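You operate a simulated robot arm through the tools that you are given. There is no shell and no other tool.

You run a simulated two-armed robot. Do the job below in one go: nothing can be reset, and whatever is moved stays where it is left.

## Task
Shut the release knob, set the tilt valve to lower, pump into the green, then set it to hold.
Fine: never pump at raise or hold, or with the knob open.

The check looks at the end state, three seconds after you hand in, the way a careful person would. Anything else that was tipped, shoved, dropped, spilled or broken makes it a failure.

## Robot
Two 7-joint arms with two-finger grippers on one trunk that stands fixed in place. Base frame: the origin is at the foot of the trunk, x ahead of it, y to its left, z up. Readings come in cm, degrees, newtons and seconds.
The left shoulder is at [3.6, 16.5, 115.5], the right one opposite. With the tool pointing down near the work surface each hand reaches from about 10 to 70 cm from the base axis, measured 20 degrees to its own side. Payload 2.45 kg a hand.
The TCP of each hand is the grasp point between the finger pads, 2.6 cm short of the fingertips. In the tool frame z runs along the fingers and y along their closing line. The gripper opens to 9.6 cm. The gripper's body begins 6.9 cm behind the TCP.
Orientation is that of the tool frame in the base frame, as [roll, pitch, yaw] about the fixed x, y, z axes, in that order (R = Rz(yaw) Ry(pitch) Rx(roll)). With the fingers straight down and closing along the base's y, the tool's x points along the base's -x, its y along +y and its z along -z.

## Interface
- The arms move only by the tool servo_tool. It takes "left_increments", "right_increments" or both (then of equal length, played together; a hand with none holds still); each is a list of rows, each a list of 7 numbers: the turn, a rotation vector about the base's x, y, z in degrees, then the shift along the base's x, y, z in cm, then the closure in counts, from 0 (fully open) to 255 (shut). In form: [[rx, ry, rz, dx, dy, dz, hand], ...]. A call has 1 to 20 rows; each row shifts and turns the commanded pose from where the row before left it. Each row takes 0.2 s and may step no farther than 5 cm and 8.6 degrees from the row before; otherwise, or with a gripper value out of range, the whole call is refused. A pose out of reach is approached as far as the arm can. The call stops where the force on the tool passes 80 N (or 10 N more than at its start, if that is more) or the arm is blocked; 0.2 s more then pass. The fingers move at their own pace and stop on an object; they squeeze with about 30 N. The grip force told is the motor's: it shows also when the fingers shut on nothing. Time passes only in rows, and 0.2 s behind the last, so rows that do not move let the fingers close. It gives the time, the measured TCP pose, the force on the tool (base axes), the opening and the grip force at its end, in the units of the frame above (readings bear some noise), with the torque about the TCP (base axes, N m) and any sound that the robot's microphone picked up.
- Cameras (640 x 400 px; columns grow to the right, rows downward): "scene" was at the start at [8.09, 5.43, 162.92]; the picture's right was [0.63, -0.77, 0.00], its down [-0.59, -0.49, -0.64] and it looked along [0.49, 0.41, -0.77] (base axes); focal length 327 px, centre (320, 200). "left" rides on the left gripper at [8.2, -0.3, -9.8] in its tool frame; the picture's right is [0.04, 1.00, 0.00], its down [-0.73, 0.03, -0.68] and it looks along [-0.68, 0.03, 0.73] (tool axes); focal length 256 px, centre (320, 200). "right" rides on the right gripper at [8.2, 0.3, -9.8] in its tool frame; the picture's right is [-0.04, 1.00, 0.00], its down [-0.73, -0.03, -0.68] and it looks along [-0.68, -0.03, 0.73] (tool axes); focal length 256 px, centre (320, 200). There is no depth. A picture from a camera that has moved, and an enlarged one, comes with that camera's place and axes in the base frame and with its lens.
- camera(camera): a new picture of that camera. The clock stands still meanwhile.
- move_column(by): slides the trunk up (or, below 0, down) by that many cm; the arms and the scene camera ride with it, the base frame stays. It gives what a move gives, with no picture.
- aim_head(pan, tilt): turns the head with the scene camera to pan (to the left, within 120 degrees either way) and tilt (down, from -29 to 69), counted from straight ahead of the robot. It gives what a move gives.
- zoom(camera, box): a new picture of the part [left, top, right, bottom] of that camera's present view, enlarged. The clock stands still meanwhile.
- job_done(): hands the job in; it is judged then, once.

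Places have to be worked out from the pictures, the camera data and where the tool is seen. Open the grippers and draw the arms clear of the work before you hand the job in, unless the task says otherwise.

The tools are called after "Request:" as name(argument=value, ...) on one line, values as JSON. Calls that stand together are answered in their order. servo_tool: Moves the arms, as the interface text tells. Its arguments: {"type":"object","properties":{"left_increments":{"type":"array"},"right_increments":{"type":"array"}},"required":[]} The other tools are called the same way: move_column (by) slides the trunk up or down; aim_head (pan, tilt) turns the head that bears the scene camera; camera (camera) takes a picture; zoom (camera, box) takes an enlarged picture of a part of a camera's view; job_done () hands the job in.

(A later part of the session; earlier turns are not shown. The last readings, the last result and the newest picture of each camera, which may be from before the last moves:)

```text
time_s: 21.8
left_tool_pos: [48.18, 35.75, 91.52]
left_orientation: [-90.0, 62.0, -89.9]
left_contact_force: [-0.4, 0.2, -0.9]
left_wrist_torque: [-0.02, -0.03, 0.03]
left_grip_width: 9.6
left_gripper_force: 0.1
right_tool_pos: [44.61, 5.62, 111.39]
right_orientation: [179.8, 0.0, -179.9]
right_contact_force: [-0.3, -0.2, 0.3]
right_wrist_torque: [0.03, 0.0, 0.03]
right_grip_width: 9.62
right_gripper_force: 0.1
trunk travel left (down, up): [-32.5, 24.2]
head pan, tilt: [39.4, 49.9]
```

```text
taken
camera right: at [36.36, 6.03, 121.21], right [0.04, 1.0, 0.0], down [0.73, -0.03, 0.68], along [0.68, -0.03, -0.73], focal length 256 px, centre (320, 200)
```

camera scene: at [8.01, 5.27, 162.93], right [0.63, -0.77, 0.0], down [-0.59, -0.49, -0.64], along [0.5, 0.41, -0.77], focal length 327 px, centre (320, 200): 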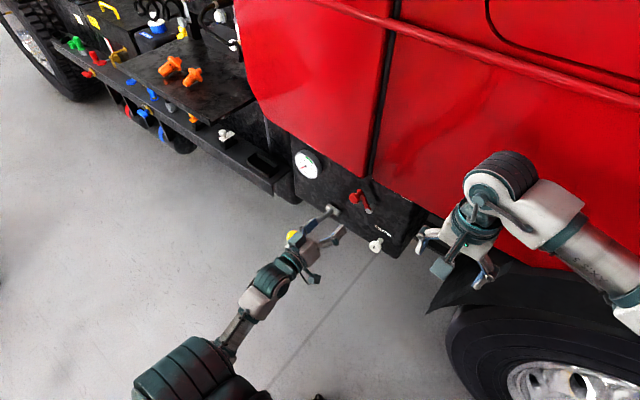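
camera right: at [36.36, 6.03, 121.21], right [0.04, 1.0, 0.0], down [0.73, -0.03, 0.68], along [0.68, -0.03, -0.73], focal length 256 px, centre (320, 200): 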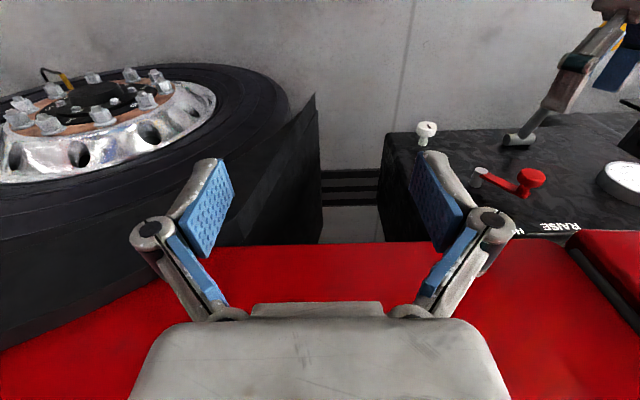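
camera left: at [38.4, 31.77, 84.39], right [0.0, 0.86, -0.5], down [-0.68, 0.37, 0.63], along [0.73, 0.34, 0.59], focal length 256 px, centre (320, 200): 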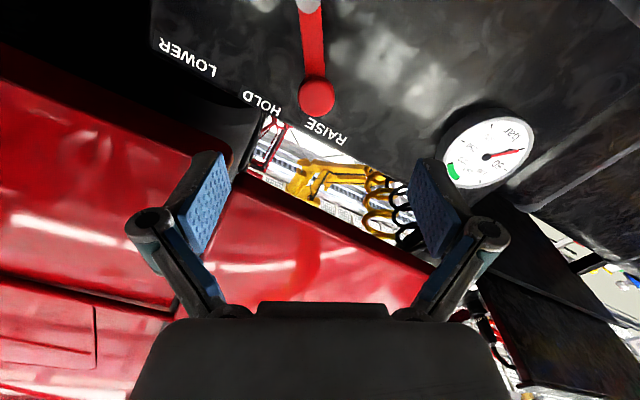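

All three labels read: LOWER y≈23.9, HOLD y≈31.9, RAISE y≈39.7 at z≈97, so the valve positions are about −35°, 0°, +35°. The grip is nearly on the hand's axis, so I advance 8 cm with a small correction and recheck.

Request:
servo_tool(left_increments=[[0, 0, 0, 2, -0.1, 0.1, 0], [0, 0, 0, 2, -0.1, 0.1, 0], [0, 0, 0, 2, 0, 0.1, 0], [0, 0, 0, 2, 0, 0, 0], [0, 0, 0, 0, 0, 0, 0]])

Request:
camera(camera="left")

Request:
zoom(camera="right", box=[440, 20, 640, 240])

Request:
zoom(camera="scene", box=[240, 150, 420, 290])

```text
time_s: 23.0
left_tool_pos: [56.39, 35.61, 91.88]
left_orientation: [-89.9, 62.2, -89.7]
left_contact_force: [0.6, -0.9, -0.1]
left_wrist_torque: [0.02, 0.03, 0.01]
left_grip_width: 9.61
left_gripper_force: 0.1
right_tool_pos: [44.61, 5.67, 111.44]
right_orientation: [179.8, 0.0, -180.0]
right_contact_force: [0.0, -0.3, 0.1]
right_wrist_torque: [-0.01, -0.02, -0.02]
right_grip_width: 9.62
right_gripper_force: 0.0
trunk travel left (down, up): [-32.5, 24.2]
head pan, tilt: [39.4, 49.9]
```

```text
taken
camera left: at [46.49, 31.53, 84.74], right [0.0, 0.86, -0.5], down [-0.68, 0.37, 0.63], along [0.73, 0.34, 0.59], focal length 256 px, centre (320, 200)
```

left: 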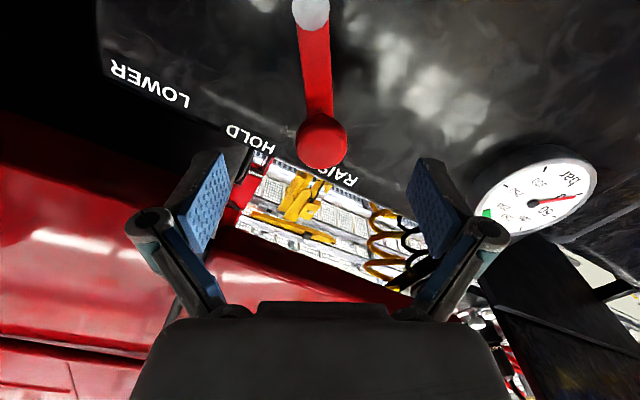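

```text
1.82 times, centred on (540, 130) of right
camera zoom: at [36.3, 6.03, 121.23], right [0.04, 1.0, 0.0], down [0.73, -0.03, 0.68], along [0.68, -0.03, -0.73], focal length 465 px, centre (-80, 327)
```

zoom: 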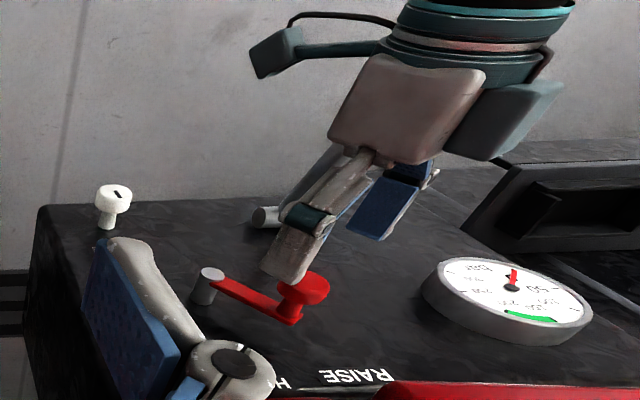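

```text
2.86 times, centred on (330, 220) of scene
camera zoom: at [8.02, 5.22, 162.94], right [0.63, -0.77, 0.0], down [-0.59, -0.49, -0.64], along [0.5, 0.41, -0.77], focal length 934 px, centre (291, 143)
```

zoom: 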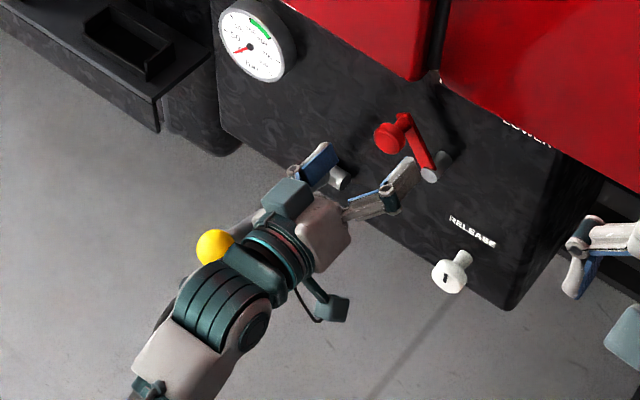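

Clearances look fine: the lever ball is ~8 cm from the wrist, and the red grip is centred between the fingers. I advance another 4.6 cm and close on the grip.

Request:
servo_tool(left_increments=[[0, 0, 0, 1.6, 0, 0, 0], [0, 0, 0, 1.6, 0, 0, 0], [0, 0, 0, 1.4, 0, 0, 0], [0, 0, 0, 0, 0, 0, 0], [0, 0, 0, 0, 0, 0, 100], [0, 0, 0, 0, 0, 0, 255], [0, 0, 0, 0, 0, 0, 255], [0, 0, 0, 0, 0, 0, 255], [0, 0, 0, 0, 0, 0, 255]])

Request:
camera(camera="left")

Request:
zoom(camera="right", box=[440, 20, 640, 240])

```text
time_s: 25.0
left_tool_pos: [60.93, 35.47, 91.66]
left_orientation: [-89.9, 62.2, -89.6]
left_contact_force: [-0.2, 2.9, 0.9]
left_wrist_torque: [0.03, -0.04, 0.03]
left_grip_width: 2.97
left_gripper_force: 44.8
right_tool_pos: [44.68, 5.58, 111.51]
right_orientation: [-180.0, 0.1, -180.0]
right_contact_force: [0.1, -0.4, -0.1]
right_wrist_torque: [-0.01, 0.07, 0.0]
right_grip_width: 9.6
right_gripper_force: 0.1
trunk travel left (down, up): [-32.5, 24.2]
head pan, tilt: [39.4, 49.9]
```

```text
taken
camera left: at [51.08, 31.45, 84.68], right [0.0, 0.86, -0.5], down [-0.68, 0.37, 0.63], along [0.73, 0.34, 0.59], focal length 256 px, centre (320, 200)
```

left: 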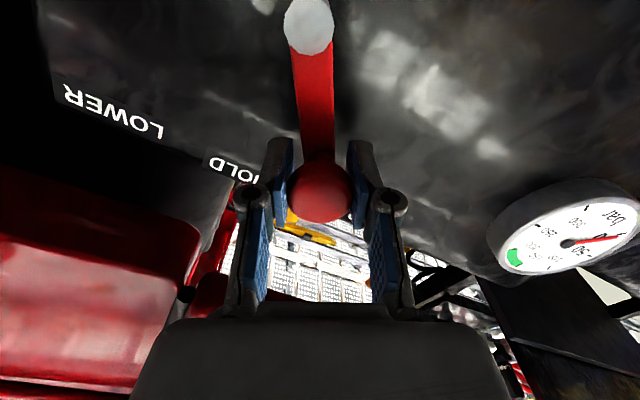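

```text
1.82 times, centred on (540, 130) of right
camera zoom: at [36.35, 6.07, 121.22], right [0.04, 1.0, 0.0], down [0.73, -0.03, 0.68], along [0.68, -0.03, -0.73], focal length 465 px, centre (-80, 327)
```

zoom: 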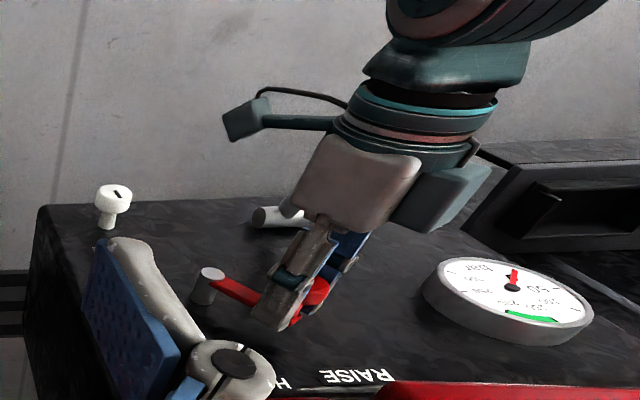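

The red grip is held (2.97 cm). I refine the pivot to (y, z)≈(32.0, 86.2), radius ≈6.45 cm, and swing the handle clockwise along its arc, first about 30° to HOLD, checking forces.

Request:
servo_tool(left_increments=[[6, 0, 0, 0, -0.58, 0.34, 255], [6, 0, 0, 0, -0.62, 0.27, 255], [6, 0, 0, 0, -0.64, 0.21, 255], [6, 0, 0, 0, -0.66, 0.14, 255], [6, 0, 0, 0, -0.67, 0.07, 255]])

Request:
camera(camera="left")

Request:
zoom(camera="right", box=[440, 20, 640, 240])

```text
time_s: 26.2
left_tool_pos: [60.78, 32.46, 92.75]
left_orientation: [85.2, 87.7, 85.2]
left_contact_force: [-0.8, 5.6, 4.4]
left_wrist_torque: [0.38, 0.51, 0.12]
left_grip_width: 2.99
left_gripper_force: 45.5
right_tool_pos: [44.54, 5.74, 111.47]
right_orientation: [179.9, 0.1, 180.0]
right_contact_force: [0.6, -0.2, -1.1]
right_wrist_torque: [0.01, -0.03, -0.01]
right_grip_width: 9.58
right_gripper_force: 0.1
trunk travel left (down, up): [-32.5, 24.2]
head pan, tilt: [39.4, 49.9]
```

```text
taken
camera left: at [51.08, 32.43, 84.61], right [0.0, 1.0, 0.0], down [-0.68, 0.0, 0.73], along [0.73, 0.0, 0.68], focal length 256 px, centre (320, 200)
```

left: 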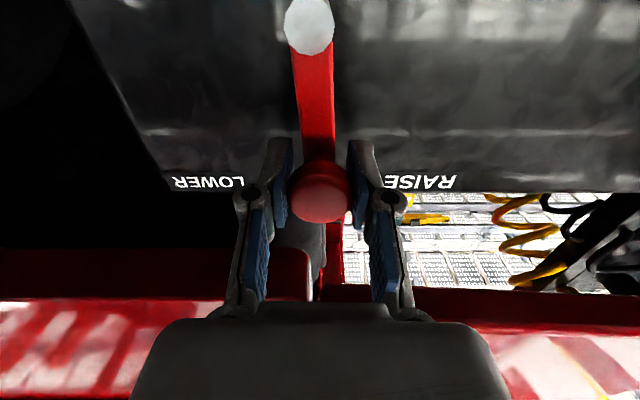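

```text
1.82 times, centred on (540, 130) of right
camera zoom: at [36.35, 6.08, 121.22], right [0.04, 1.0, 0.0], down [0.73, -0.03, 0.68], along [0.68, -0.03, -0.73], focal length 465 px, centre (-80, 327)
```

zoom: 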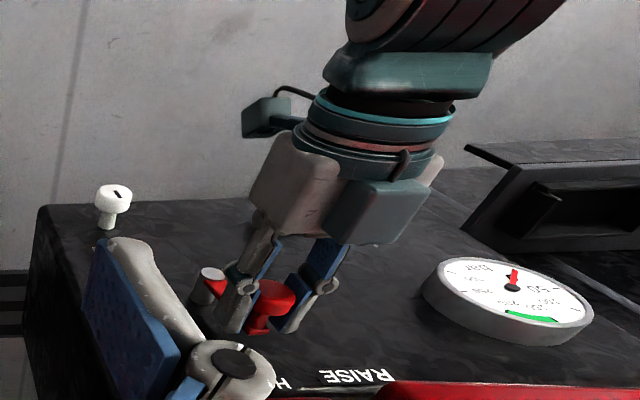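

The handle moved smoothly and is now upright at HOLD with small forces. I continue along the arc to LOWER (−33°).

Request:
servo_tool(left_increments=[[6, 0, 0, 0, -0.68, 0, 255], [6, 0, 0, 0, -0.67, -0.07, 255], [6, 0, 0, 0, -0.66, -0.14, 255], [6, 0, 0, 0, -0.64, -0.21, 255], [6, 0, 0, 0, -0.62, -0.27, 255], [6, 0, 0, 0, -0.58, -0.34, 255]])

Request:
camera(camera="left")

Request:
zoom(camera="right", box=[440, 20, 640, 240])

```text
time_s: 27.6
left_tool_pos: [60.95, 28.58, 91.75]
left_orientation: [89.6, 51.8, 89.7]
left_contact_force: [1.4, 4.7, 4.6]
left_wrist_torque: [0.52, -0.04, 0.06]
left_grip_width: 3.0
left_gripper_force: 45.1
right_tool_pos: [44.68, 5.59, 111.51]
right_orientation: [179.9, 0.1, 180.0]
right_contact_force: [-0.1, 0.1, -0.9]
right_wrist_torque: [0.01, -0.01, -0.03]
right_grip_width: 9.58
right_gripper_force: 0.0
trunk travel left (down, up): [-32.5, 24.2]
head pan, tilt: [39.4, 49.9]
```

```text
taken
camera left: at [51.08, 33.4, 85.17], right [0.0, 0.81, 0.59], down [-0.68, -0.43, 0.59], along [0.73, -0.4, 0.55], focal length 256 px, centre (320, 200)
```

left: 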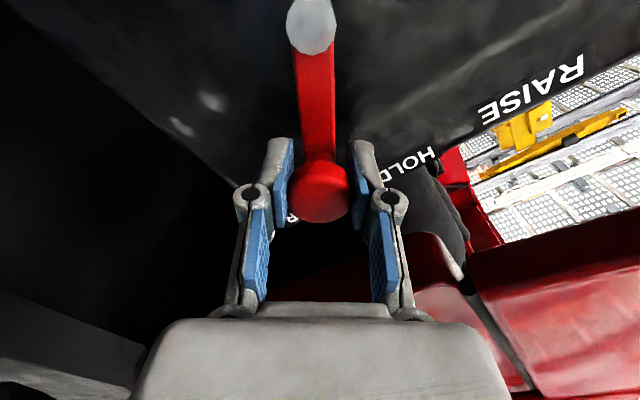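

```text
1.82 times, centred on (540, 130) of right
camera zoom: at [36.36, 6.01, 121.22], right [0.04, 1.0, 0.0], down [0.73, -0.03, 0.68], along [0.68, -0.03, -0.73], focal length 465 px, centre (-80, 327)
```

zoom: 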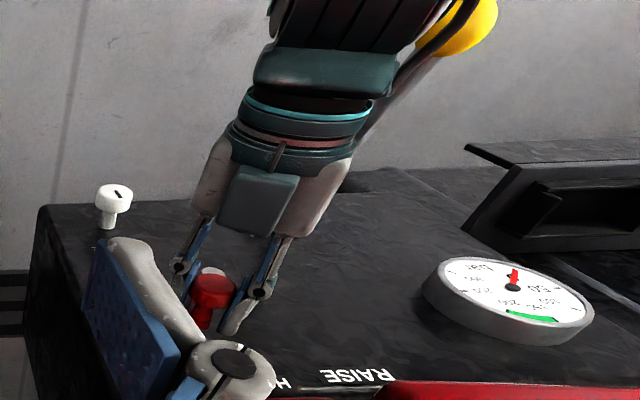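

Handle is at about −33°. I nudge a few more degrees to feel whether there is an end stop at LOWER.

Request:
servo_tool(left_increments=[[2, 0, 0, 0, -0.19, -0.12, 255], [2, 0, 0, 0, -0.18, -0.14, 255], [0, 0, 0, 0, 0, 0, 255]])

Request:
camera(camera="left")

```text
time_s: 28.4
left_tool_pos: [60.98, 28.48, 91.66]
left_orientation: [89.7, 48.0, 89.8]
left_contact_force: [3.6, 11.3, 9.0]
left_wrist_torque: [-0.27, -0.02, -0.1]
left_grip_width: 2.99
left_gripper_force: 44.9
right_tool_pos: [44.61, 5.81, 111.47]
right_orientation: [180.0, 0.1, 179.9]
right_contact_force: [-1.2, -0.2, 0.3]
right_wrist_torque: [-0.02, 0.02, -0.02]
right_grip_width: 9.6
right_gripper_force: 0.0
trunk travel left (down, up): [-32.5, 24.2]
head pan, tilt: [39.4, 49.9]
```

```text
taken
camera left: at [51.08, 33.62, 85.33], right [0.0, 0.77, 0.64], down [-0.68, -0.47, 0.56], along [0.73, -0.43, 0.53], focal length 256 px, centre (320, 200)
```

left: 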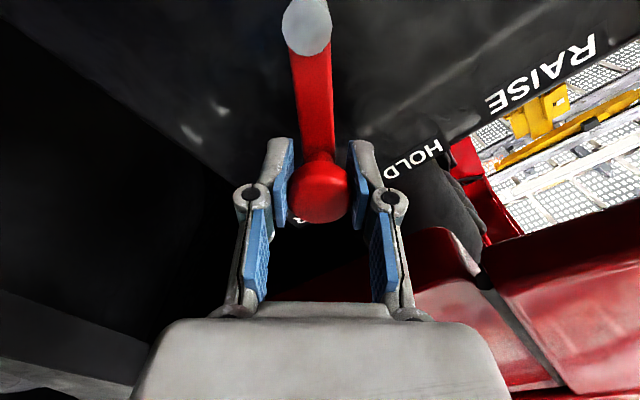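

Force rose while the TCP barely moved, so the handle is at its LOWER stop. I open the fingers and pull straight back.

Request:
servo_tool(left_increments=[[0, 0, 0, 0, 0, 0, 0], [0, 0, 0, 0, 0, 0, 0], [0, 0, 0, 0, 0, 0, 0], [0, 0, 0, -2, 0, 0, 0], [0, 0, 0, -2.5, 0, 0, 0], [0, 0, 0, -2.5, 0, 0, 0], [0, 0, 0, -2.5, 0, 0, 0], [0, 0, 0, -2.5, 0, 0, 0], [0, 0, 0, 0, 0, 0, 0]])

Request:
camera(camera="left")

Request:
zoom(camera="right", box=[440, 20, 640, 240])

Request:
zoom(camera="scene", box=[240, 150, 420, 290])

```text
time_s: 30.4
left_tool_pos: [48.96, 28.0, 91.48]
left_orientation: [89.9, 47.9, 89.9]
left_contact_force: [-0.5, 0.0, 0.4]
left_wrist_torque: [-0.01, -0.01, 0.0]
left_grip_width: 9.63
left_gripper_force: 0.0
right_tool_pos: [44.66, 5.65, 111.54]
right_orientation: [179.9, 0.0, -179.9]
right_contact_force: [0.5, -0.8, 0.3]
right_wrist_torque: [0.02, 0.02, -0.02]
right_grip_width: 9.61
right_gripper_force: 0.1
trunk travel left (down, up): [-32.5, 24.2]
head pan, tilt: [39.4, 49.9]
```

```text
taken
camera left: at [38.99, 33.36, 85.14], right [0.0, 0.77, 0.64], down [-0.68, -0.47, 0.56], along [0.73, -0.43, 0.52], focal length 256 px, centre (320, 200)
```

left: 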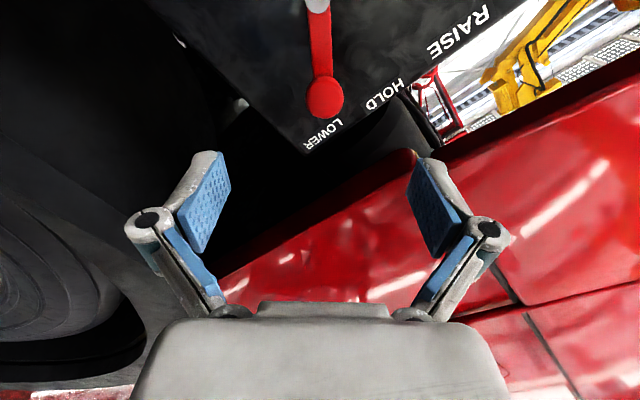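

```text
1.82 times, centred on (540, 130) of right
camera zoom: at [36.43, 6.04, 121.18], right [0.04, 1.0, 0.0], down [0.73, -0.03, 0.68], along [0.68, -0.03, -0.73], focal length 465 px, centre (-80, 327)
```

zoom: 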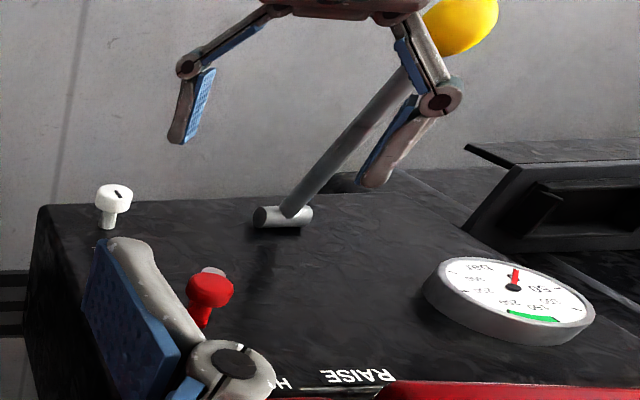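

```text
2.86 times, centred on (330, 220) of scene
camera zoom: at [8.08, 5.19, 162.93], right [0.63, -0.77, 0.0], down [-0.59, -0.49, -0.64], along [0.49, 0.41, -0.77], focal length 934 px, centre (291, 143)
```

zoom: 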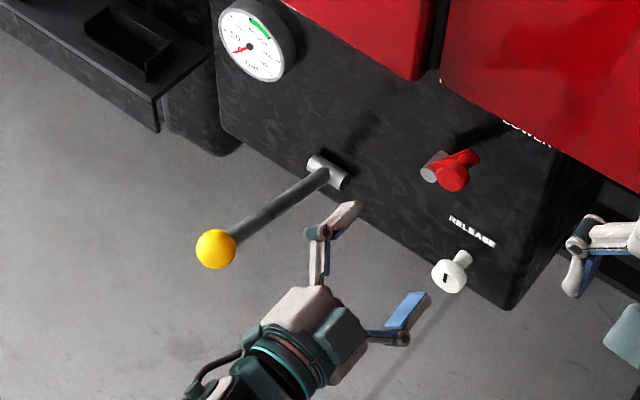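

Valve handle points at LOWER, knob is shut, gauge at 0. Now I bring the left hand back and around behind the lever ball, rolling so that the fingers close vertically (one above, one below the ball).

Request:
servo_tool(left_increments=[[8, 0, 0, -0.8, 0.3, -1.9, 0], [8, 0, 0, -0.8, 0.3, -1.9, 0], [8, 0, 0, -0.8, 0.3, -1.9, 0], [8, 0, 0, -0.8, 0.3, -1.9, 0], [8, 0, 0, -0.8, 0.3, -1.9, 0], [8, 0, 0, -0.8, 0.3, -1.9, 0], [0, 0, 0, -2, 1.5, 0, 0], [0, 0, 0, -2, 1.5, 0, 0], [0, 0, 0, -2, 1.5, 0, 0], [0, 0, 0, -2, 1.5, 0, 0], [0, 0, 0, 0, 0, 0, 0]])

Request:
camera(camera="scene")

Request:
camera(camera="left")

```text
time_s: 32.8
left_tool_pos: [35.97, 35.84, 79.99]
left_orientation: [90.0, 0.0, 89.8]
left_contact_force: [-0.5, 0.3, -0.3]
left_wrist_torque: [0.03, 0.01, -0.01]
left_grip_width: 9.62
left_gripper_force: 0.1
right_tool_pos: [44.66, 5.6, 111.48]
right_orientation: [179.9, -0.1, 180.0]
right_contact_force: [0.4, 0.5, 0.4]
right_wrist_torque: [0.0, 0.02, -0.02]
right_grip_width: 9.63
right_gripper_force: 0.0
trunk travel left (down, up): [-32.5, 24.2]
head pan, tilt: [39.4, 49.9]
```

```text
taken
camera scene: at [7.95, 5.19, 162.94], right [0.63, -0.77, 0.0], down [-0.59, -0.49, -0.64], along [0.5, 0.41, -0.77], focal length 327 px, centre (320, 200)
```

scene: 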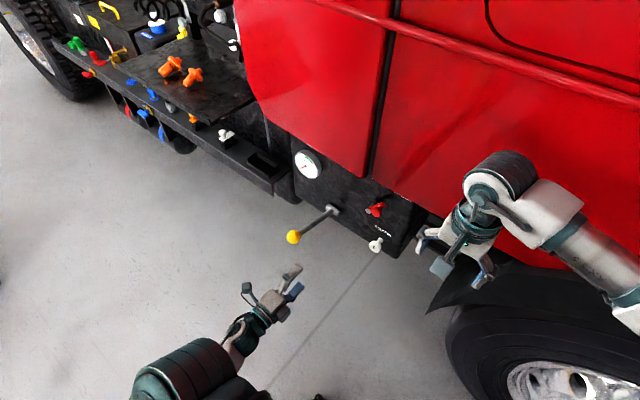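

```text
taken
camera left: at [26.14, 44.15, 79.72], right [0.0, 0.04, 1.0], down [-0.68, -0.73, 0.03], along [0.73, -0.68, 0.03], focal length 256 px, centre (320, 200)
```

left: 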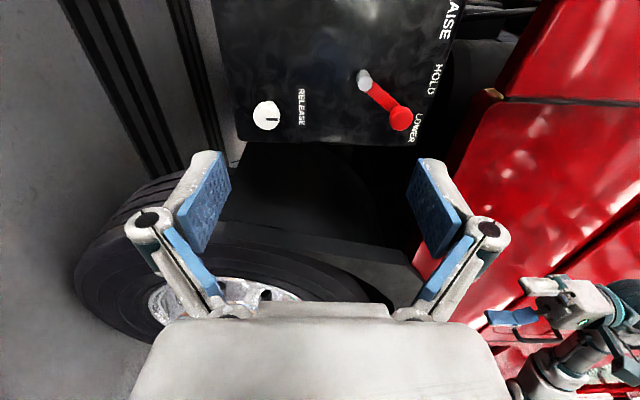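

The hand is behind the lever with fingers stacked vertically. I shift left to the lever's plane (y≈46.1) and pitch 17° down to match the lever's line.

Request:
servo_tool(left_increments=[[0, 3.4, 0, 0.05, 2.05, 0.56, 0], [0, 3.4, 0, 0.05, 2.05, 0.56, 0], [0, 3.4, 0, 0.05, 2.05, 0.56, 0], [0, 3.4, 0, 0.05, 2.05, 0.56, 0], [0, 3.4, 0, 0.05, 2.05, 0.56, 0], [0, 0, 0, 0, 0, 0, 0]])

Request:
camera(camera="left")

Request:
zoom(camera="scene", box=[200, 180, 380, 320])

Request:
camera(camera="right")

```text
time_s: 34.2
left_tool_pos: [36.27, 46.14, 83.05]
left_orientation: [107.0, 0.0, 89.8]
left_contact_force: [0.6, 0.4, -0.2]
left_wrist_torque: [-0.04, 0.01, 0.01]
left_grip_width: 9.61
left_gripper_force: 0.0
right_tool_pos: [44.61, 5.67, 111.45]
right_orientation: [179.9, 0.0, 180.0]
right_contact_force: [0.4, 1.2, -0.4]
right_wrist_torque: [-0.01, 0.03, -0.04]
right_grip_width: 9.6
right_gripper_force: 0.1
trunk travel left (down, up): [-32.5, 24.2]
head pan, tilt: [39.4, 49.9]
```

```text
taken
camera left: at [26.76, 54.36, 85.52], right [0.29, 0.04, 0.96], down [-0.64, -0.73, 0.23], along [0.71, -0.68, -0.19], focal length 256 px, centre (320, 200)
```

left: 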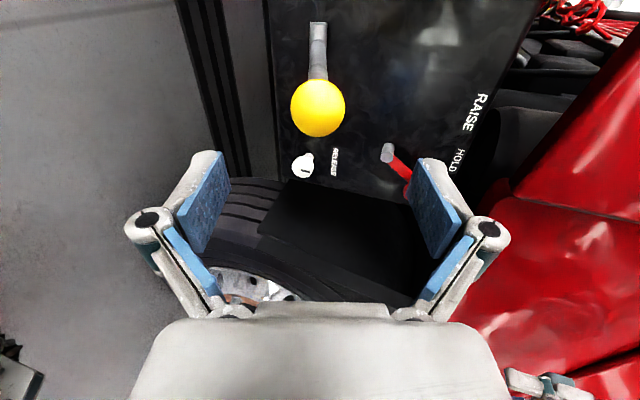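

```text
2.86 times, centred on (290, 250) of scene
camera zoom: at [7.89, 5.38, 162.93], right [0.63, -0.77, 0.0], down [-0.59, -0.49, -0.64], along [0.5, 0.41, -0.77], focal length 934 px, centre (406, 57)
```

zoom: 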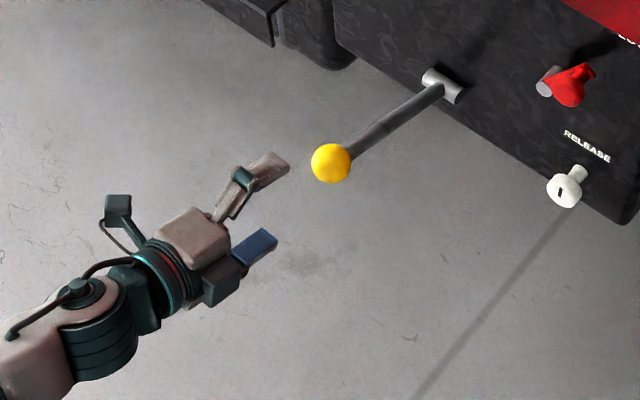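

```text
taken
camera right: at [36.34, 5.99, 121.22], right [0.04, 1.0, 0.0], down [0.73, -0.03, 0.68], along [0.68, -0.03, -0.73], focal length 256 px, centre (320, 200)
```

right: 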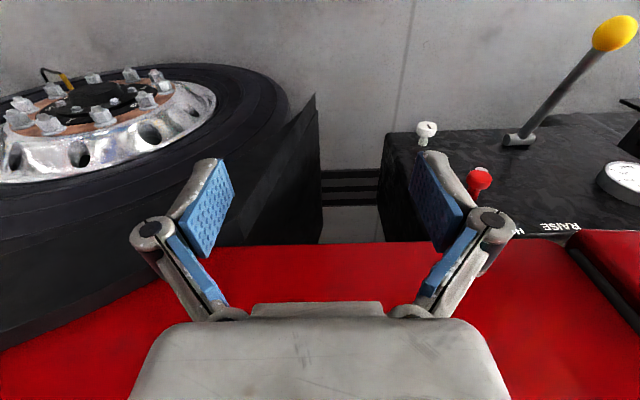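

The ball and lever are right on the hand's axis, about 9.2 cm ahead. I advance along the lever's line and close on the ball.

Request:
servo_tool(left_increments=[[0, 0, 0, 2.2, 0, -0.67, 0], [0, 0, 0, 2.2, 0, -0.67, 0], [0, 0, 0, 2.2, 0, -0.67, 0], [0, 0, 0, 2.2, 0, -0.67, 0], [0, 0, 0, 0, 0, 0, 0], [0, 0, 0, 0, 0, 0, 100], [0, 0, 0, 0, 0, 0, 255], [0, 0, 0, 0, 0, 0, 255], [0, 0, 0, 0, 0, 0, 255]])

Request:
camera(camera="left")

Request:
zoom(camera="scene", box=[240, 140, 420, 280])

Request:
zoom(camera="right", box=[480, 0, 640, 220])

```text
time_s: 36.2
left_tool_pos: [45.08, 46.23, 80.12]
left_orientation: [107.0, 0.0, 89.7]
left_contact_force: [-2.6, -1.4, -2.2]
left_wrist_torque: [0.14, 0.08, 0.06]
left_grip_width: 3.97
left_gripper_force: 45.0
right_tool_pos: [44.56, 5.59, 111.6]
right_orientation: [179.9, 0.0, 180.0]
right_contact_force: [-0.6, 0.6, 0.0]
right_wrist_torque: [0.0, 0.01, 0.01]
right_grip_width: 9.62
right_gripper_force: 0.0
trunk travel left (down, up): [-32.5, 24.2]
head pan, tilt: [39.4, 49.9]
```

```text
taken
camera left: at [35.54, 54.41, 82.68], right [0.29, 0.04, 0.96], down [-0.64, -0.73, 0.23], along [0.71, -0.68, -0.19], focal length 256 px, centre (320, 200)
```

left: 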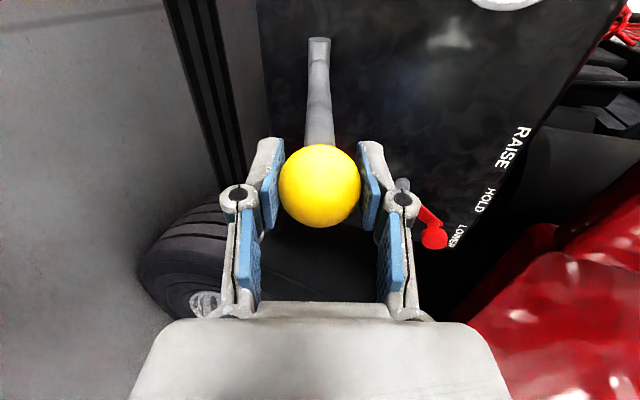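

```text
2.86 times, centred on (330, 210) of scene
camera zoom: at [7.96, 5.35, 162.93], right [0.63, -0.77, 0.0], down [-0.59, -0.49, -0.64], along [0.5, 0.41, -0.77], focal length 934 px, centre (291, 171)
```

zoom: 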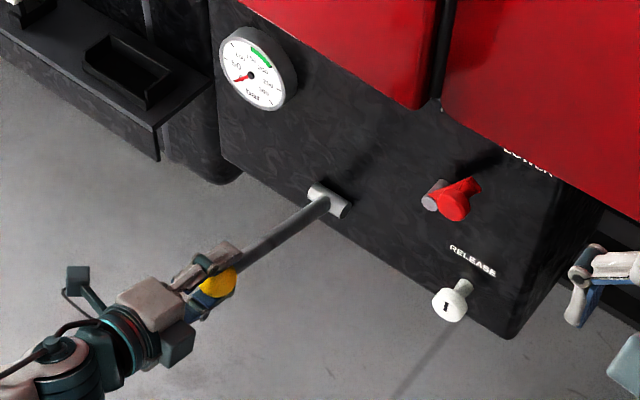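

```text
1.82 times, centred on (560, 110) of right
camera zoom: at [36.35, 6.02, 121.21], right [0.04, 1.0, 0.0], down [0.73, -0.03, 0.68], along [0.68, -0.03, -0.73], focal length 465 px, centre (-116, 364)
```

zoom: 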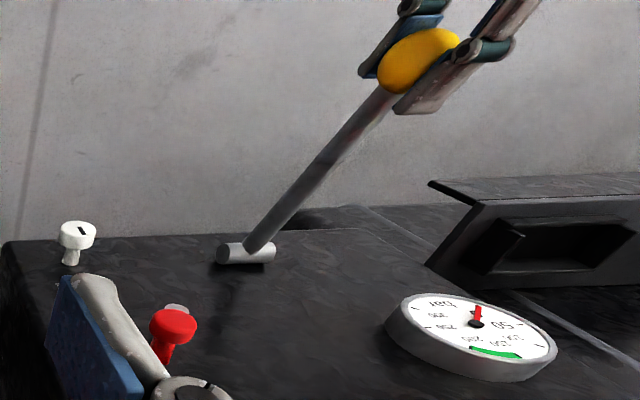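

The ball is held (3.97 cm) with the lever at about +17°. With knob shut and valve at LOWER, I begin a gentle test stroke down along the lever's arc (pivot ≈ x 64.3, z 74.4, radius 20), watching force and gauge.

Request:
servo_tool(left_increments=[[0, -2.6, 0, -0.24, 0, -0.87, 255], [0, -3, 0, -0.22, 0, -1.02, 255], [0, -3, 0, -0.18, 0, -1.04, 255]])

Request:
zoom(camera="right", box=[480, 0, 640, 220])

```text
time_s: 37.0
left_tool_pos: [44.46, 46.19, 77.39]
left_orientation: [98.2, 0.1, 89.8]
left_contact_force: [-9.9, -6.4, 5.0]
left_wrist_torque: [-0.03, -0.09, 0.41]
left_grip_width: 3.97
left_gripper_force: 44.3
right_tool_pos: [44.5, 5.55, 111.6]
right_orientation: [179.8, 0.1, -180.0]
right_contact_force: [0.1, -0.4, 0.2]
right_wrist_torque: [-0.02, 0.03, 0.0]
right_grip_width: 9.61
right_gripper_force: 0.0
trunk travel left (down, up): [-32.5, 24.2]
head pan, tilt: [39.4, 49.9]
```

```text
1.82 times, centred on (560, 110) of right
camera zoom: at [36.24, 5.88, 121.27], right [0.04, 1.0, 0.0], down [0.73, -0.03, 0.68], along [0.68, -0.03, -0.73], focal length 465 px, centre (-116, 364)
```

zoom: 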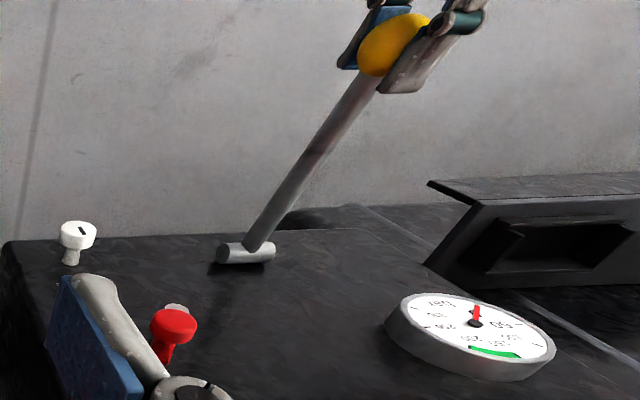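

The lever follows with small force. I continue the down stroke and zoom into the gauge afterwards.

Request:
servo_tool(left_increments=[[0, -3, 0, -0.15, 0, -1.04, 255], [0, -3, 0, -0.11, 0, -1.04, 255], [0, -3, 0, -0.05, 0, -1.05, 255], [0, -3, 0, 0.03, 0, -1.05, 255]])

Request:
zoom(camera="right", box=[560, 120, 640, 220])

Request:
zoom(camera="scene", box=[285, 140, 335, 185])

```text
time_s: 38.0
left_tool_pos: [44.14, 46.18, 73.27]
left_orientation: [86.2, 0.0, 89.9]
left_contact_force: [-9.8, -8.7, 5.1]
left_wrist_torque: [0.19, 0.0, -0.25]
left_grip_width: 3.96
left_gripper_force: 45.0
right_tool_pos: [44.41, 5.42, 111.49]
right_orientation: [179.8, 0.2, 180.0]
right_contact_force: [-0.5, -0.3, -1.1]
right_wrist_torque: [0.03, 0.01, 0.02]
right_grip_width: 9.58
right_gripper_force: 0.0
trunk travel left (down, up): [-32.5, 24.2]
head pan, tilt: [39.4, 49.9]
```

```text
4.00 times, centred on (600, 170) of right
camera zoom: at [36.25, 5.84, 121.25], right [0.04, 1.0, 0.0], down [0.73, -0.03, 0.68], along [0.68, -0.03, -0.73], focal length 1024 px, centre (-800, 320)
```

zoom: 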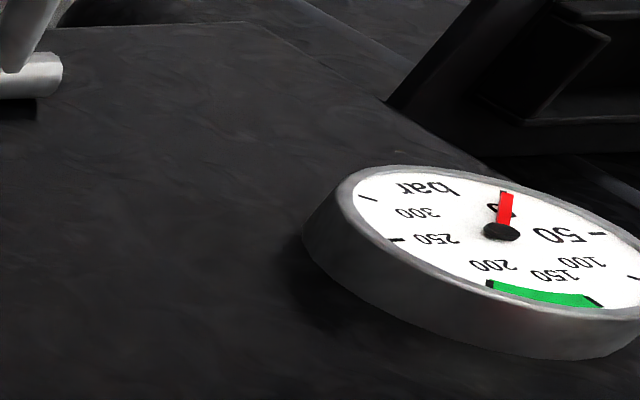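

```text
8.89 times, centred on (310, 162) of scene
camera zoom: at [7.74, 4.83, 162.97], right [0.63, -0.77, 0.0], down [-0.59, -0.49, -0.64], along [0.5, 0.41, -0.77], focal length 2906 px, centre (409, 533)
```

zoom: 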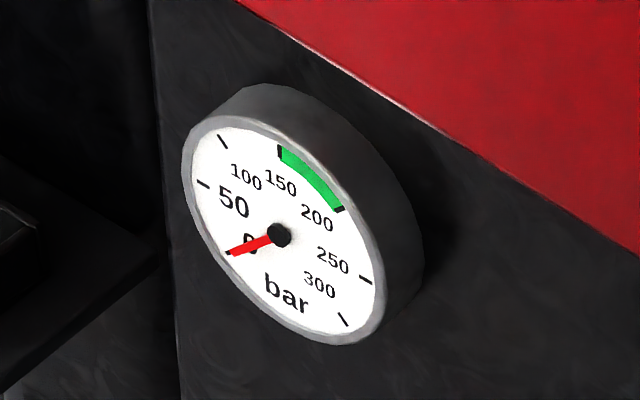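

The gauge is still at 0 partway through the stroke. Forces are small with slight side load, so I keep going down with tiny corrections, looking for the lower stop.

Request:
servo_tool(left_increments=[[0, -3, 0, 0.02, -0.06, -1.04, 255], [0, -3, 0, 0.08, -0.06, -1.03, 255], [0, -3, 0, 0.15, -0.05, -1.03, 255], [0, -3, 0, 0.2, 0, -1.01, 255]])

Request:
zoom(camera="scene", box=[285, 140, 335, 185])

Request:
zoom(camera="right", box=[480, 0, 640, 220])

```text
time_s: 39.0
left_tool_pos: [44.78, 46.04, 69.45]
left_orientation: [73.7, -0.1, 90.0]
left_contact_force: [7.4, 10.8, 23.2]
left_wrist_torque: [-0.15, 0.61, -0.05]
left_grip_width: 3.95
left_gripper_force: 44.7
right_tool_pos: [44.44, 5.61, 111.63]
right_orientation: [-179.9, 0.1, 179.9]
right_contact_force: [0.2, 0.6, 0.3]
right_wrist_torque: [0.01, 0.01, -0.03]
right_grip_width: 9.62
right_gripper_force: 0.2
trunk travel left (down, up): [-32.5, 24.2]
head pan, tilt: [39.4, 49.9]
```

```text
8.89 times, centred on (310, 162) of scene
camera zoom: at [7.67, 5.15, 163.0], right [0.63, -0.77, 0.0], down [-0.59, -0.49, -0.64], along [0.5, 0.41, -0.77], focal length 2906 px, centre (409, 533)
```

zoom: 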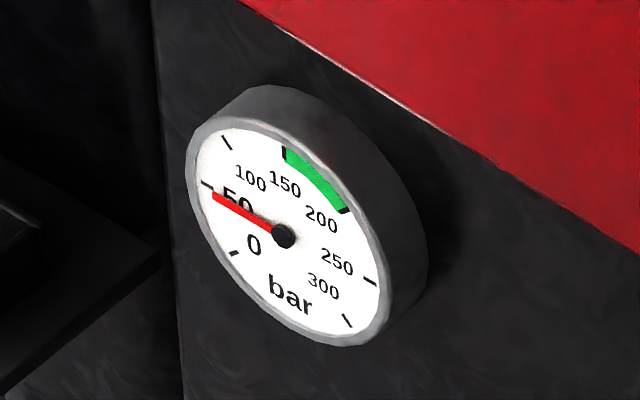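

```text
1.82 times, centred on (560, 110) of right
camera zoom: at [36.18, 5.94, 121.34], right [0.04, 1.0, 0.0], down [0.73, -0.03, 0.68], along [0.68, -0.03, -0.73], focal length 465 px, centre (-116, 364)
```

zoom: 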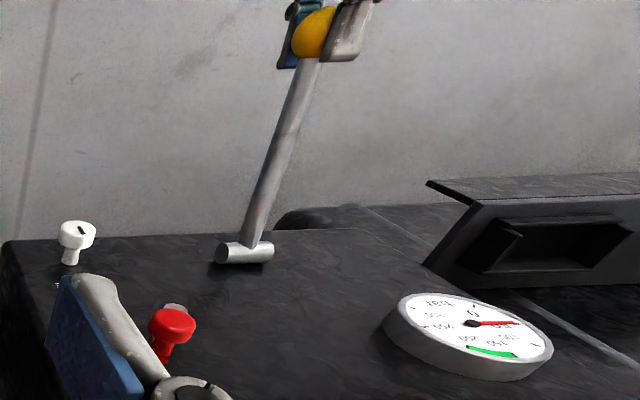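

The needle stepped to about 45 bar as the lever reached its lower stop (z≈69.5), so each full stroke adds roughly 45 bar and about four strokes should land in the green. I raise the lever back along the same arc to the top.

Request:
servo_tool(left_increments=[[0, 3, 0, -0.2, 0, 1.01, 255], [0, 3, 0, -0.15, 0.04, 1.03, 255], [0, 3, 0, -0.08, 0.04, 1.03, 255], [0, 3, 0, -0.02, 0, 1.04, 255], [0, 3, 0, -0.03, 0, 1.05, 255], [0, 3, 0, 0.05, 0, 1.05, 255], [0, 3, 0, 0.11, 0, 1.04, 255], [0, 3, 0, 0.15, 0, 1.04, 255], [0, 3, 0, 0.18, 0, 1.04, 255], [0, 3, 0, 0.22, 0, 1.02, 255], [0, 2.6, 0, 0.24, 0, 0.87, 255]])

Request:
zoom(camera="scene", box=[285, 140, 335, 185])

Request:
zoom(camera="right", box=[480, 0, 640, 220])

```text
time_s: 41.4
left_tool_pos: [45.11, 46.1, 80.08]
left_orientation: [107.1, 0.0, 89.8]
left_contact_force: [-8.0, 4.5, 1.4]
left_wrist_torque: [0.3, -0.24, -0.3]
left_grip_width: 3.98
left_gripper_force: 44.7
right_tool_pos: [44.5, 5.65, 111.52]
right_orientation: [-180.0, 0.1, 180.0]
right_contact_force: [-0.3, 0.2, -0.1]
right_wrist_torque: [0.02, -0.02, -0.03]
right_grip_width: 9.6
right_gripper_force: 0.1
trunk travel left (down, up): [-32.5, 24.2]
head pan, tilt: [39.4, 49.9]
```

```text
8.89 times, centred on (310, 162) of scene
camera zoom: at [7.78, 5.49, 162.94], right [0.63, -0.77, 0.0], down [-0.59, -0.49, -0.64], along [0.5, 0.41, -0.77], focal length 2906 px, centre (409, 533)
```

zoom: 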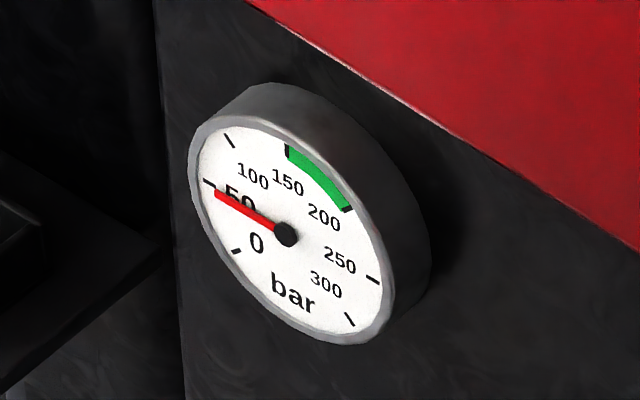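

```text
1.82 times, centred on (560, 110) of right
camera zoom: at [36.28, 6.07, 121.23], right [0.04, 1.0, 0.0], down [0.73, -0.03, 0.68], along [0.68, -0.03, -0.73], focal length 465 px, centre (-116, 364)
```

zoom: 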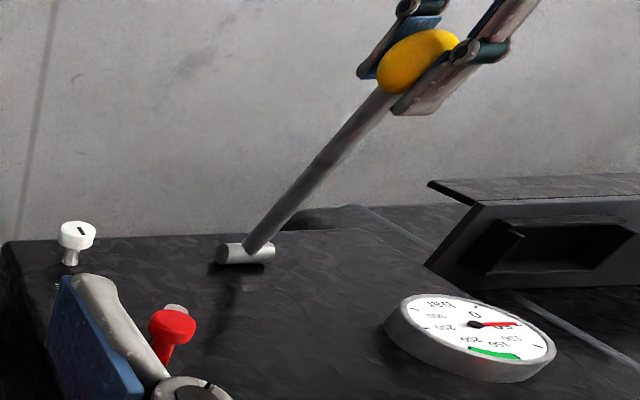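

The pressure holds at ~44 bar with the lever back at the top. I do the second full down stroke the same way.

Request:
servo_tool(left_increments=[[0, -2.6, 0, -0.24, 0, -0.87, 255], [0, -3, 0, -0.22, 0, -1.02, 255], [0, -3, 0, -0.18, 0, -1.04, 255], [0, -3, 0, -0.15, 0, -1.04, 255], [0, -3, 0, -0.11, 0, -1.04, 255], [0, -3, 0, -0.05, 0, -1.05, 255], [0, -3, 0, 0.03, 0, -1.05, 255], [0, -3, 0, 0.02, 0, -1.04, 255], [0, -3, 0, 0.08, 0, -1.03, 255], [0, -3, 0, 0.15, 0, -1.03, 255], [0, -3, 0, 0.2, 0, -1.01, 255]])

Request:
zoom(camera="scene", box=[285, 140, 335, 185])

```text
time_s: 43.8
left_tool_pos: [44.85, 46.07, 69.41]
left_orientation: [73.6, -0.3, 89.9]
left_contact_force: [6.0, 9.7, 21.2]
left_wrist_torque: [-0.12, 0.51, -0.47]
left_grip_width: 3.97
left_gripper_force: 45.0
right_tool_pos: [44.4, 5.56, 111.59]
right_orientation: [179.8, 0.2, 180.0]
right_contact_force: [-0.4, -0.3, 0.1]
right_wrist_torque: [0.02, 0.0, -0.01]
right_grip_width: 9.6
right_gripper_force: 0.1
trunk travel left (down, up): [-32.5, 24.2]
head pan, tilt: [39.4, 49.9]
```

```text
8.89 times, centred on (310, 162) of scene
camera zoom: at [7.69, 5.08, 163.0], right [0.63, -0.77, 0.0], down [-0.59, -0.49, -0.64], along [0.5, 0.41, -0.77], focal length 2906 px, centre (409, 533)
```

zoom: 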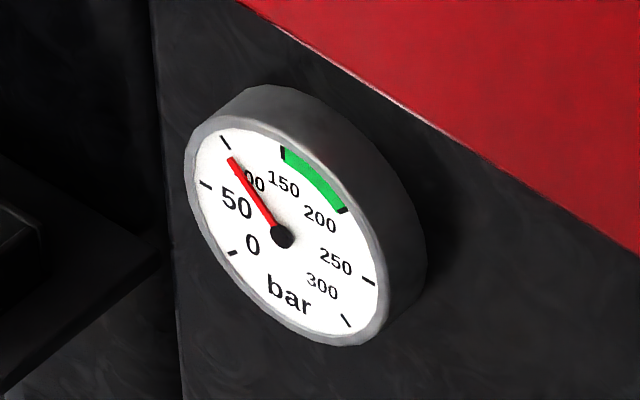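

The gauge reads about 93 bar after two strokes. Lever up again.

Request:
servo_tool(left_increments=[[0, 3, 0, -0.2, 0, 1.01, 255], [0, 3, 0, -0.15, 0, 1.03, 255], [0, 3, 0, -0.08, 0, 1.03, 255], [0, 3, 0, -0.02, 0, 1.04, 255], [0, 3, 0, -0.03, 0, 1.05, 255], [0, 3, 0, 0.05, 0, 1.05, 255], [0, 3, 0, 0.11, 0, 1.04, 255], [0, 3, 0, 0.15, 0, 1.04, 255], [0, 3, 0, 0.18, 0, 1.04, 255], [0, 3, 0, 0.22, 0, 1.02, 255], [0, 2.6, 0, 0.24, 0, 0.87, 255]])

Request:
zoom(camera="scene", box=[285, 140, 335, 185])

Request:
zoom(camera="scene", box=[240, 140, 420, 280])

```text
time_s: 46.2
left_tool_pos: [45.14, 46.03, 80.08]
left_orientation: [107.0, 0.0, 89.7]
left_contact_force: [-3.6, -2.1, -0.4]
left_wrist_torque: [0.28, -0.16, 0.03]
left_grip_width: 3.95
left_gripper_force: 45.2
right_tool_pos: [44.62, 5.69, 111.43]
right_orientation: [179.9, 0.1, -180.0]
right_contact_force: [0.3, 0.1, 0.3]
right_wrist_torque: [0.02, -0.01, 0.01]
right_grip_width: 9.59
right_gripper_force: 0.1
trunk travel left (down, up): [-32.5, 24.2]
head pan, tilt: [39.4, 49.9]
```

```text
8.89 times, centred on (310, 162) of scene
camera zoom: at [7.9, 5.3, 162.93], right [0.63, -0.77, 0.0], down [-0.59, -0.49, -0.64], along [0.5, 0.41, -0.77], focal length 2906 px, centre (409, 533)
```

zoom: 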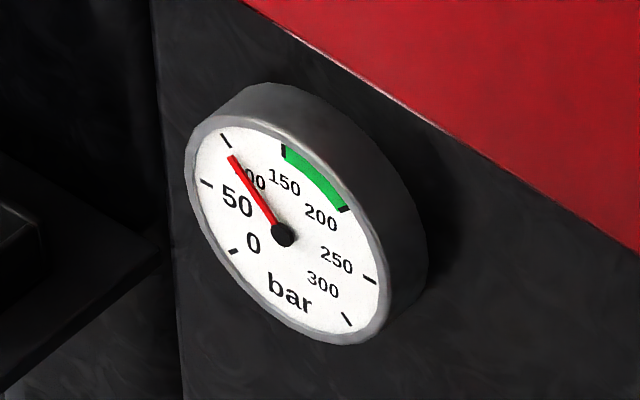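

```text
2.86 times, centred on (330, 210) of scene
camera zoom: at [7.9, 5.3, 162.93], right [0.63, -0.77, 0.0], down [-0.59, -0.49, -0.64], along [0.5, 0.41, -0.77], focal length 934 px, centre (291, 171)
```

zoom: 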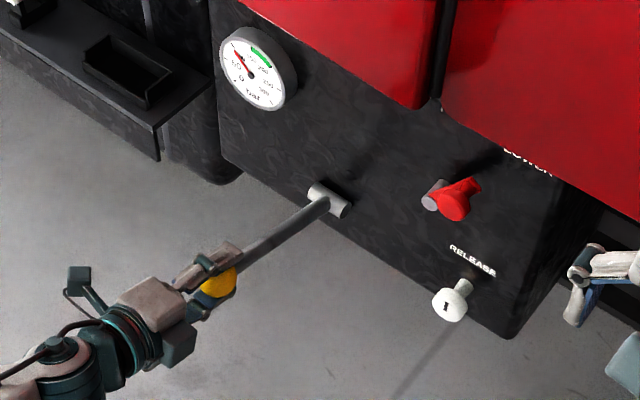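

Pressure holds near 93 bar; valve and knob are unchanged. Third down stroke now.

Request:
servo_tool(left_increments=[[0, -2.6, 0, -0.24, 0, -0.87, 255], [0, -3, 0, -0.22, 0, -1.02, 255], [0, -3, 0, -0.18, 0, -1.04, 255], [0, -3, 0, -0.15, 0, -1.04, 255], [0, -3, 0, -0.11, 0, -1.04, 255], [0, -3, 0, -0.05, 0, -1.05, 255], [0, -3, 0, 0.03, 0, -1.05, 255], [0, -3, 0, 0.02, 0, -1.04, 255], [0, -3, 0, 0.08, 0, -1.03, 255], [0, -3, 0, 0.15, 0, -1.03, 255], [0, -3, 0, 0.2, 0, -1.01, 255]])

Request:
zoom(camera="scene", box=[285, 140, 335, 185])

```text
time_s: 48.6
left_tool_pos: [44.72, 46.12, 69.46]
left_orientation: [73.8, -0.3, 90.0]
left_contact_force: [3.8, 6.5, 14.6]
left_wrist_torque: [-0.25, 0.59, -0.34]
left_grip_width: 3.98
left_gripper_force: 44.8
right_tool_pos: [44.51, 5.67, 111.65]
right_orientation: [180.0, 0.1, -180.0]
right_contact_force: [-0.6, 0.3, 0.2]
right_wrist_torque: [-0.03, -0.04, -0.01]
right_grip_width: 9.61
right_gripper_force: 0.0
trunk travel left (down, up): [-32.5, 24.2]
head pan, tilt: [39.4, 49.9]
```

```text
8.89 times, centred on (310, 162) of scene
camera zoom: at [7.78, 5.16, 162.98], right [0.63, -0.77, 0.0], down [-0.59, -0.49, -0.64], along [0.5, 0.41, -0.77], focal length 2906 px, centre (409, 533)
```

zoom: 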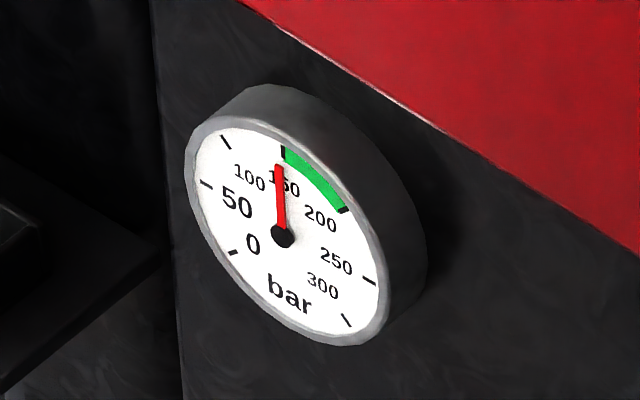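

The needle sits just short of the 150 tick (~146 bar), so one more stroke of ~49 bar should give ~195 at most, inside the green. I raise the lever for the fourth stroke.

Request:
servo_tool(left_increments=[[0, 3, 0, -0.2, 0, 1.01, 255], [0, 3, 0, -0.15, 0, 1.03, 255], [0, 3, 0, -0.08, 0, 1.03, 255], [0, 3, 0, -0.02, 0, 1.04, 255], [0, 3, 0, -0.03, 0, 1.05, 255], [0, 3, 0, 0.05, 0, 1.05, 255], [0, 3, 0, 0.11, 0, 1.04, 255], [0, 3, 0, 0.15, 0, 1.04, 255], [0, 3, 0, 0.18, 0, 1.04, 255], [0, 3, 0, 0.22, 0, 1.02, 255], [0, 2.6, 0, 0.24, 0, 0.87, 255]])

Request:
zoom(camera="scene", box=[285, 140, 335, 185])

Request:
zoom(camera="right", box=[570, 130, 640, 210])

```text
time_s: 51.0
left_tool_pos: [45.11, 46.05, 80.1]
left_orientation: [107.1, 0.0, 89.8]
left_contact_force: [-5.1, -10.8, -4.4]
left_wrist_torque: [0.3, -0.08, 0.23]
left_grip_width: 3.96
left_gripper_force: 45.0
right_tool_pos: [44.61, 5.65, 111.37]
right_orientation: [179.8, 0.0, 180.0]
right_contact_force: [-0.6, 0.4, 0.7]
right_wrist_torque: [0.0, 0.0, -0.05]
right_grip_width: 9.63
right_gripper_force: 0.0
trunk travel left (down, up): [-32.5, 24.2]
head pan, tilt: [39.4, 49.9]
```

```text
8.89 times, centred on (310, 162) of scene
camera zoom: at [7.95, 5.06, 162.93], right [0.63, -0.77, 0.0], down [-0.59, -0.49, -0.64], along [0.5, 0.41, -0.77], focal length 2906 px, centre (409, 533)
```

zoom: 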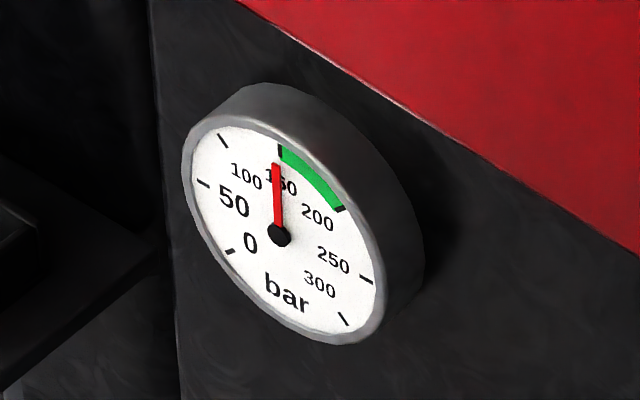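

```text
5.00 times, centred on (605, 170) of right
camera zoom: at [36.36, 6.0, 121.18], right [0.04, 1.0, 0.0], down [0.73, -0.03, 0.68], along [0.68, -0.03, -0.73], focal length 1280 px, centre (-1105, 350)
```

zoom: 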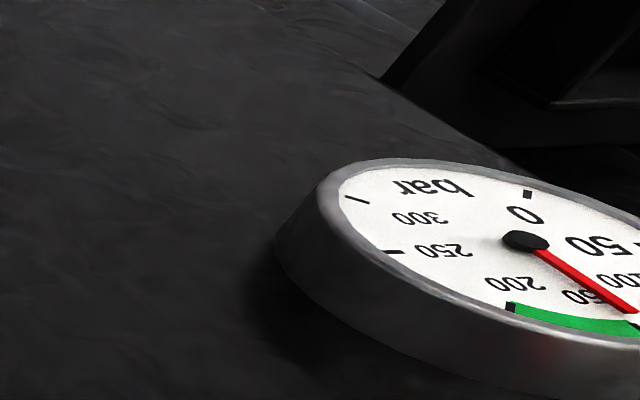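

It holds just short of 150. I do the fourth down stroke in stages so I can stop if the needle enters the green before the bottom.

Request:
servo_tool(left_increments=[[0, -2.6, 0, -0.24, 0, -0.87, 255], [0, -3, 0, -0.22, 0, -1.02, 255], [0, -3, 0, -0.18, 0, -1.04, 255], [0, -3, 0, -0.15, 0, -1.04, 255], [0, -3, 0, -0.11, 0, -1.04, 255], [0, -3, 0, -0.05, 0, -1.05, 255], [0, -3, 0, 0.03, 0, -1.05, 255], [0, -3, 0, 0.02, 0, -1.04, 255]])

Request:
zoom(camera="scene", box=[285, 140, 335, 185])

```text
time_s: 52.8
left_tool_pos: [44.23, 46.05, 72.16]
left_orientation: [83.4, -0.1, 89.8]
left_contact_force: [-5.6, -5.8, 3.9]
left_wrist_torque: [0.05, 0.25, -0.32]
left_grip_width: 3.95
left_gripper_force: 45.1
right_tool_pos: [44.47, 5.7, 111.52]
right_orientation: [179.9, 0.1, -180.0]
right_contact_force: [-0.3, 0.3, -0.2]
right_wrist_torque: [0.02, 0.01, 0.01]
right_grip_width: 9.63
right_gripper_force: 0.1
trunk travel left (down, up): [-32.5, 24.2]
head pan, tilt: [39.4, 49.9]
```

```text
8.89 times, centred on (310, 162) of scene
camera zoom: at [7.85, 4.98, 162.95], right [0.63, -0.77, 0.0], down [-0.59, -0.49, -0.64], along [0.5, 0.41, -0.77], focal length 2906 px, centre (409, 533)
```

zoom: 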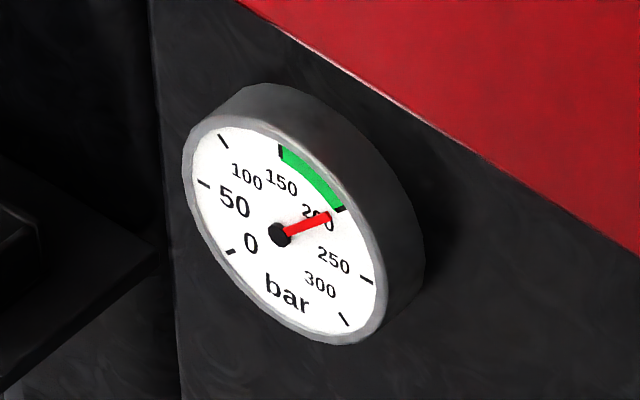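

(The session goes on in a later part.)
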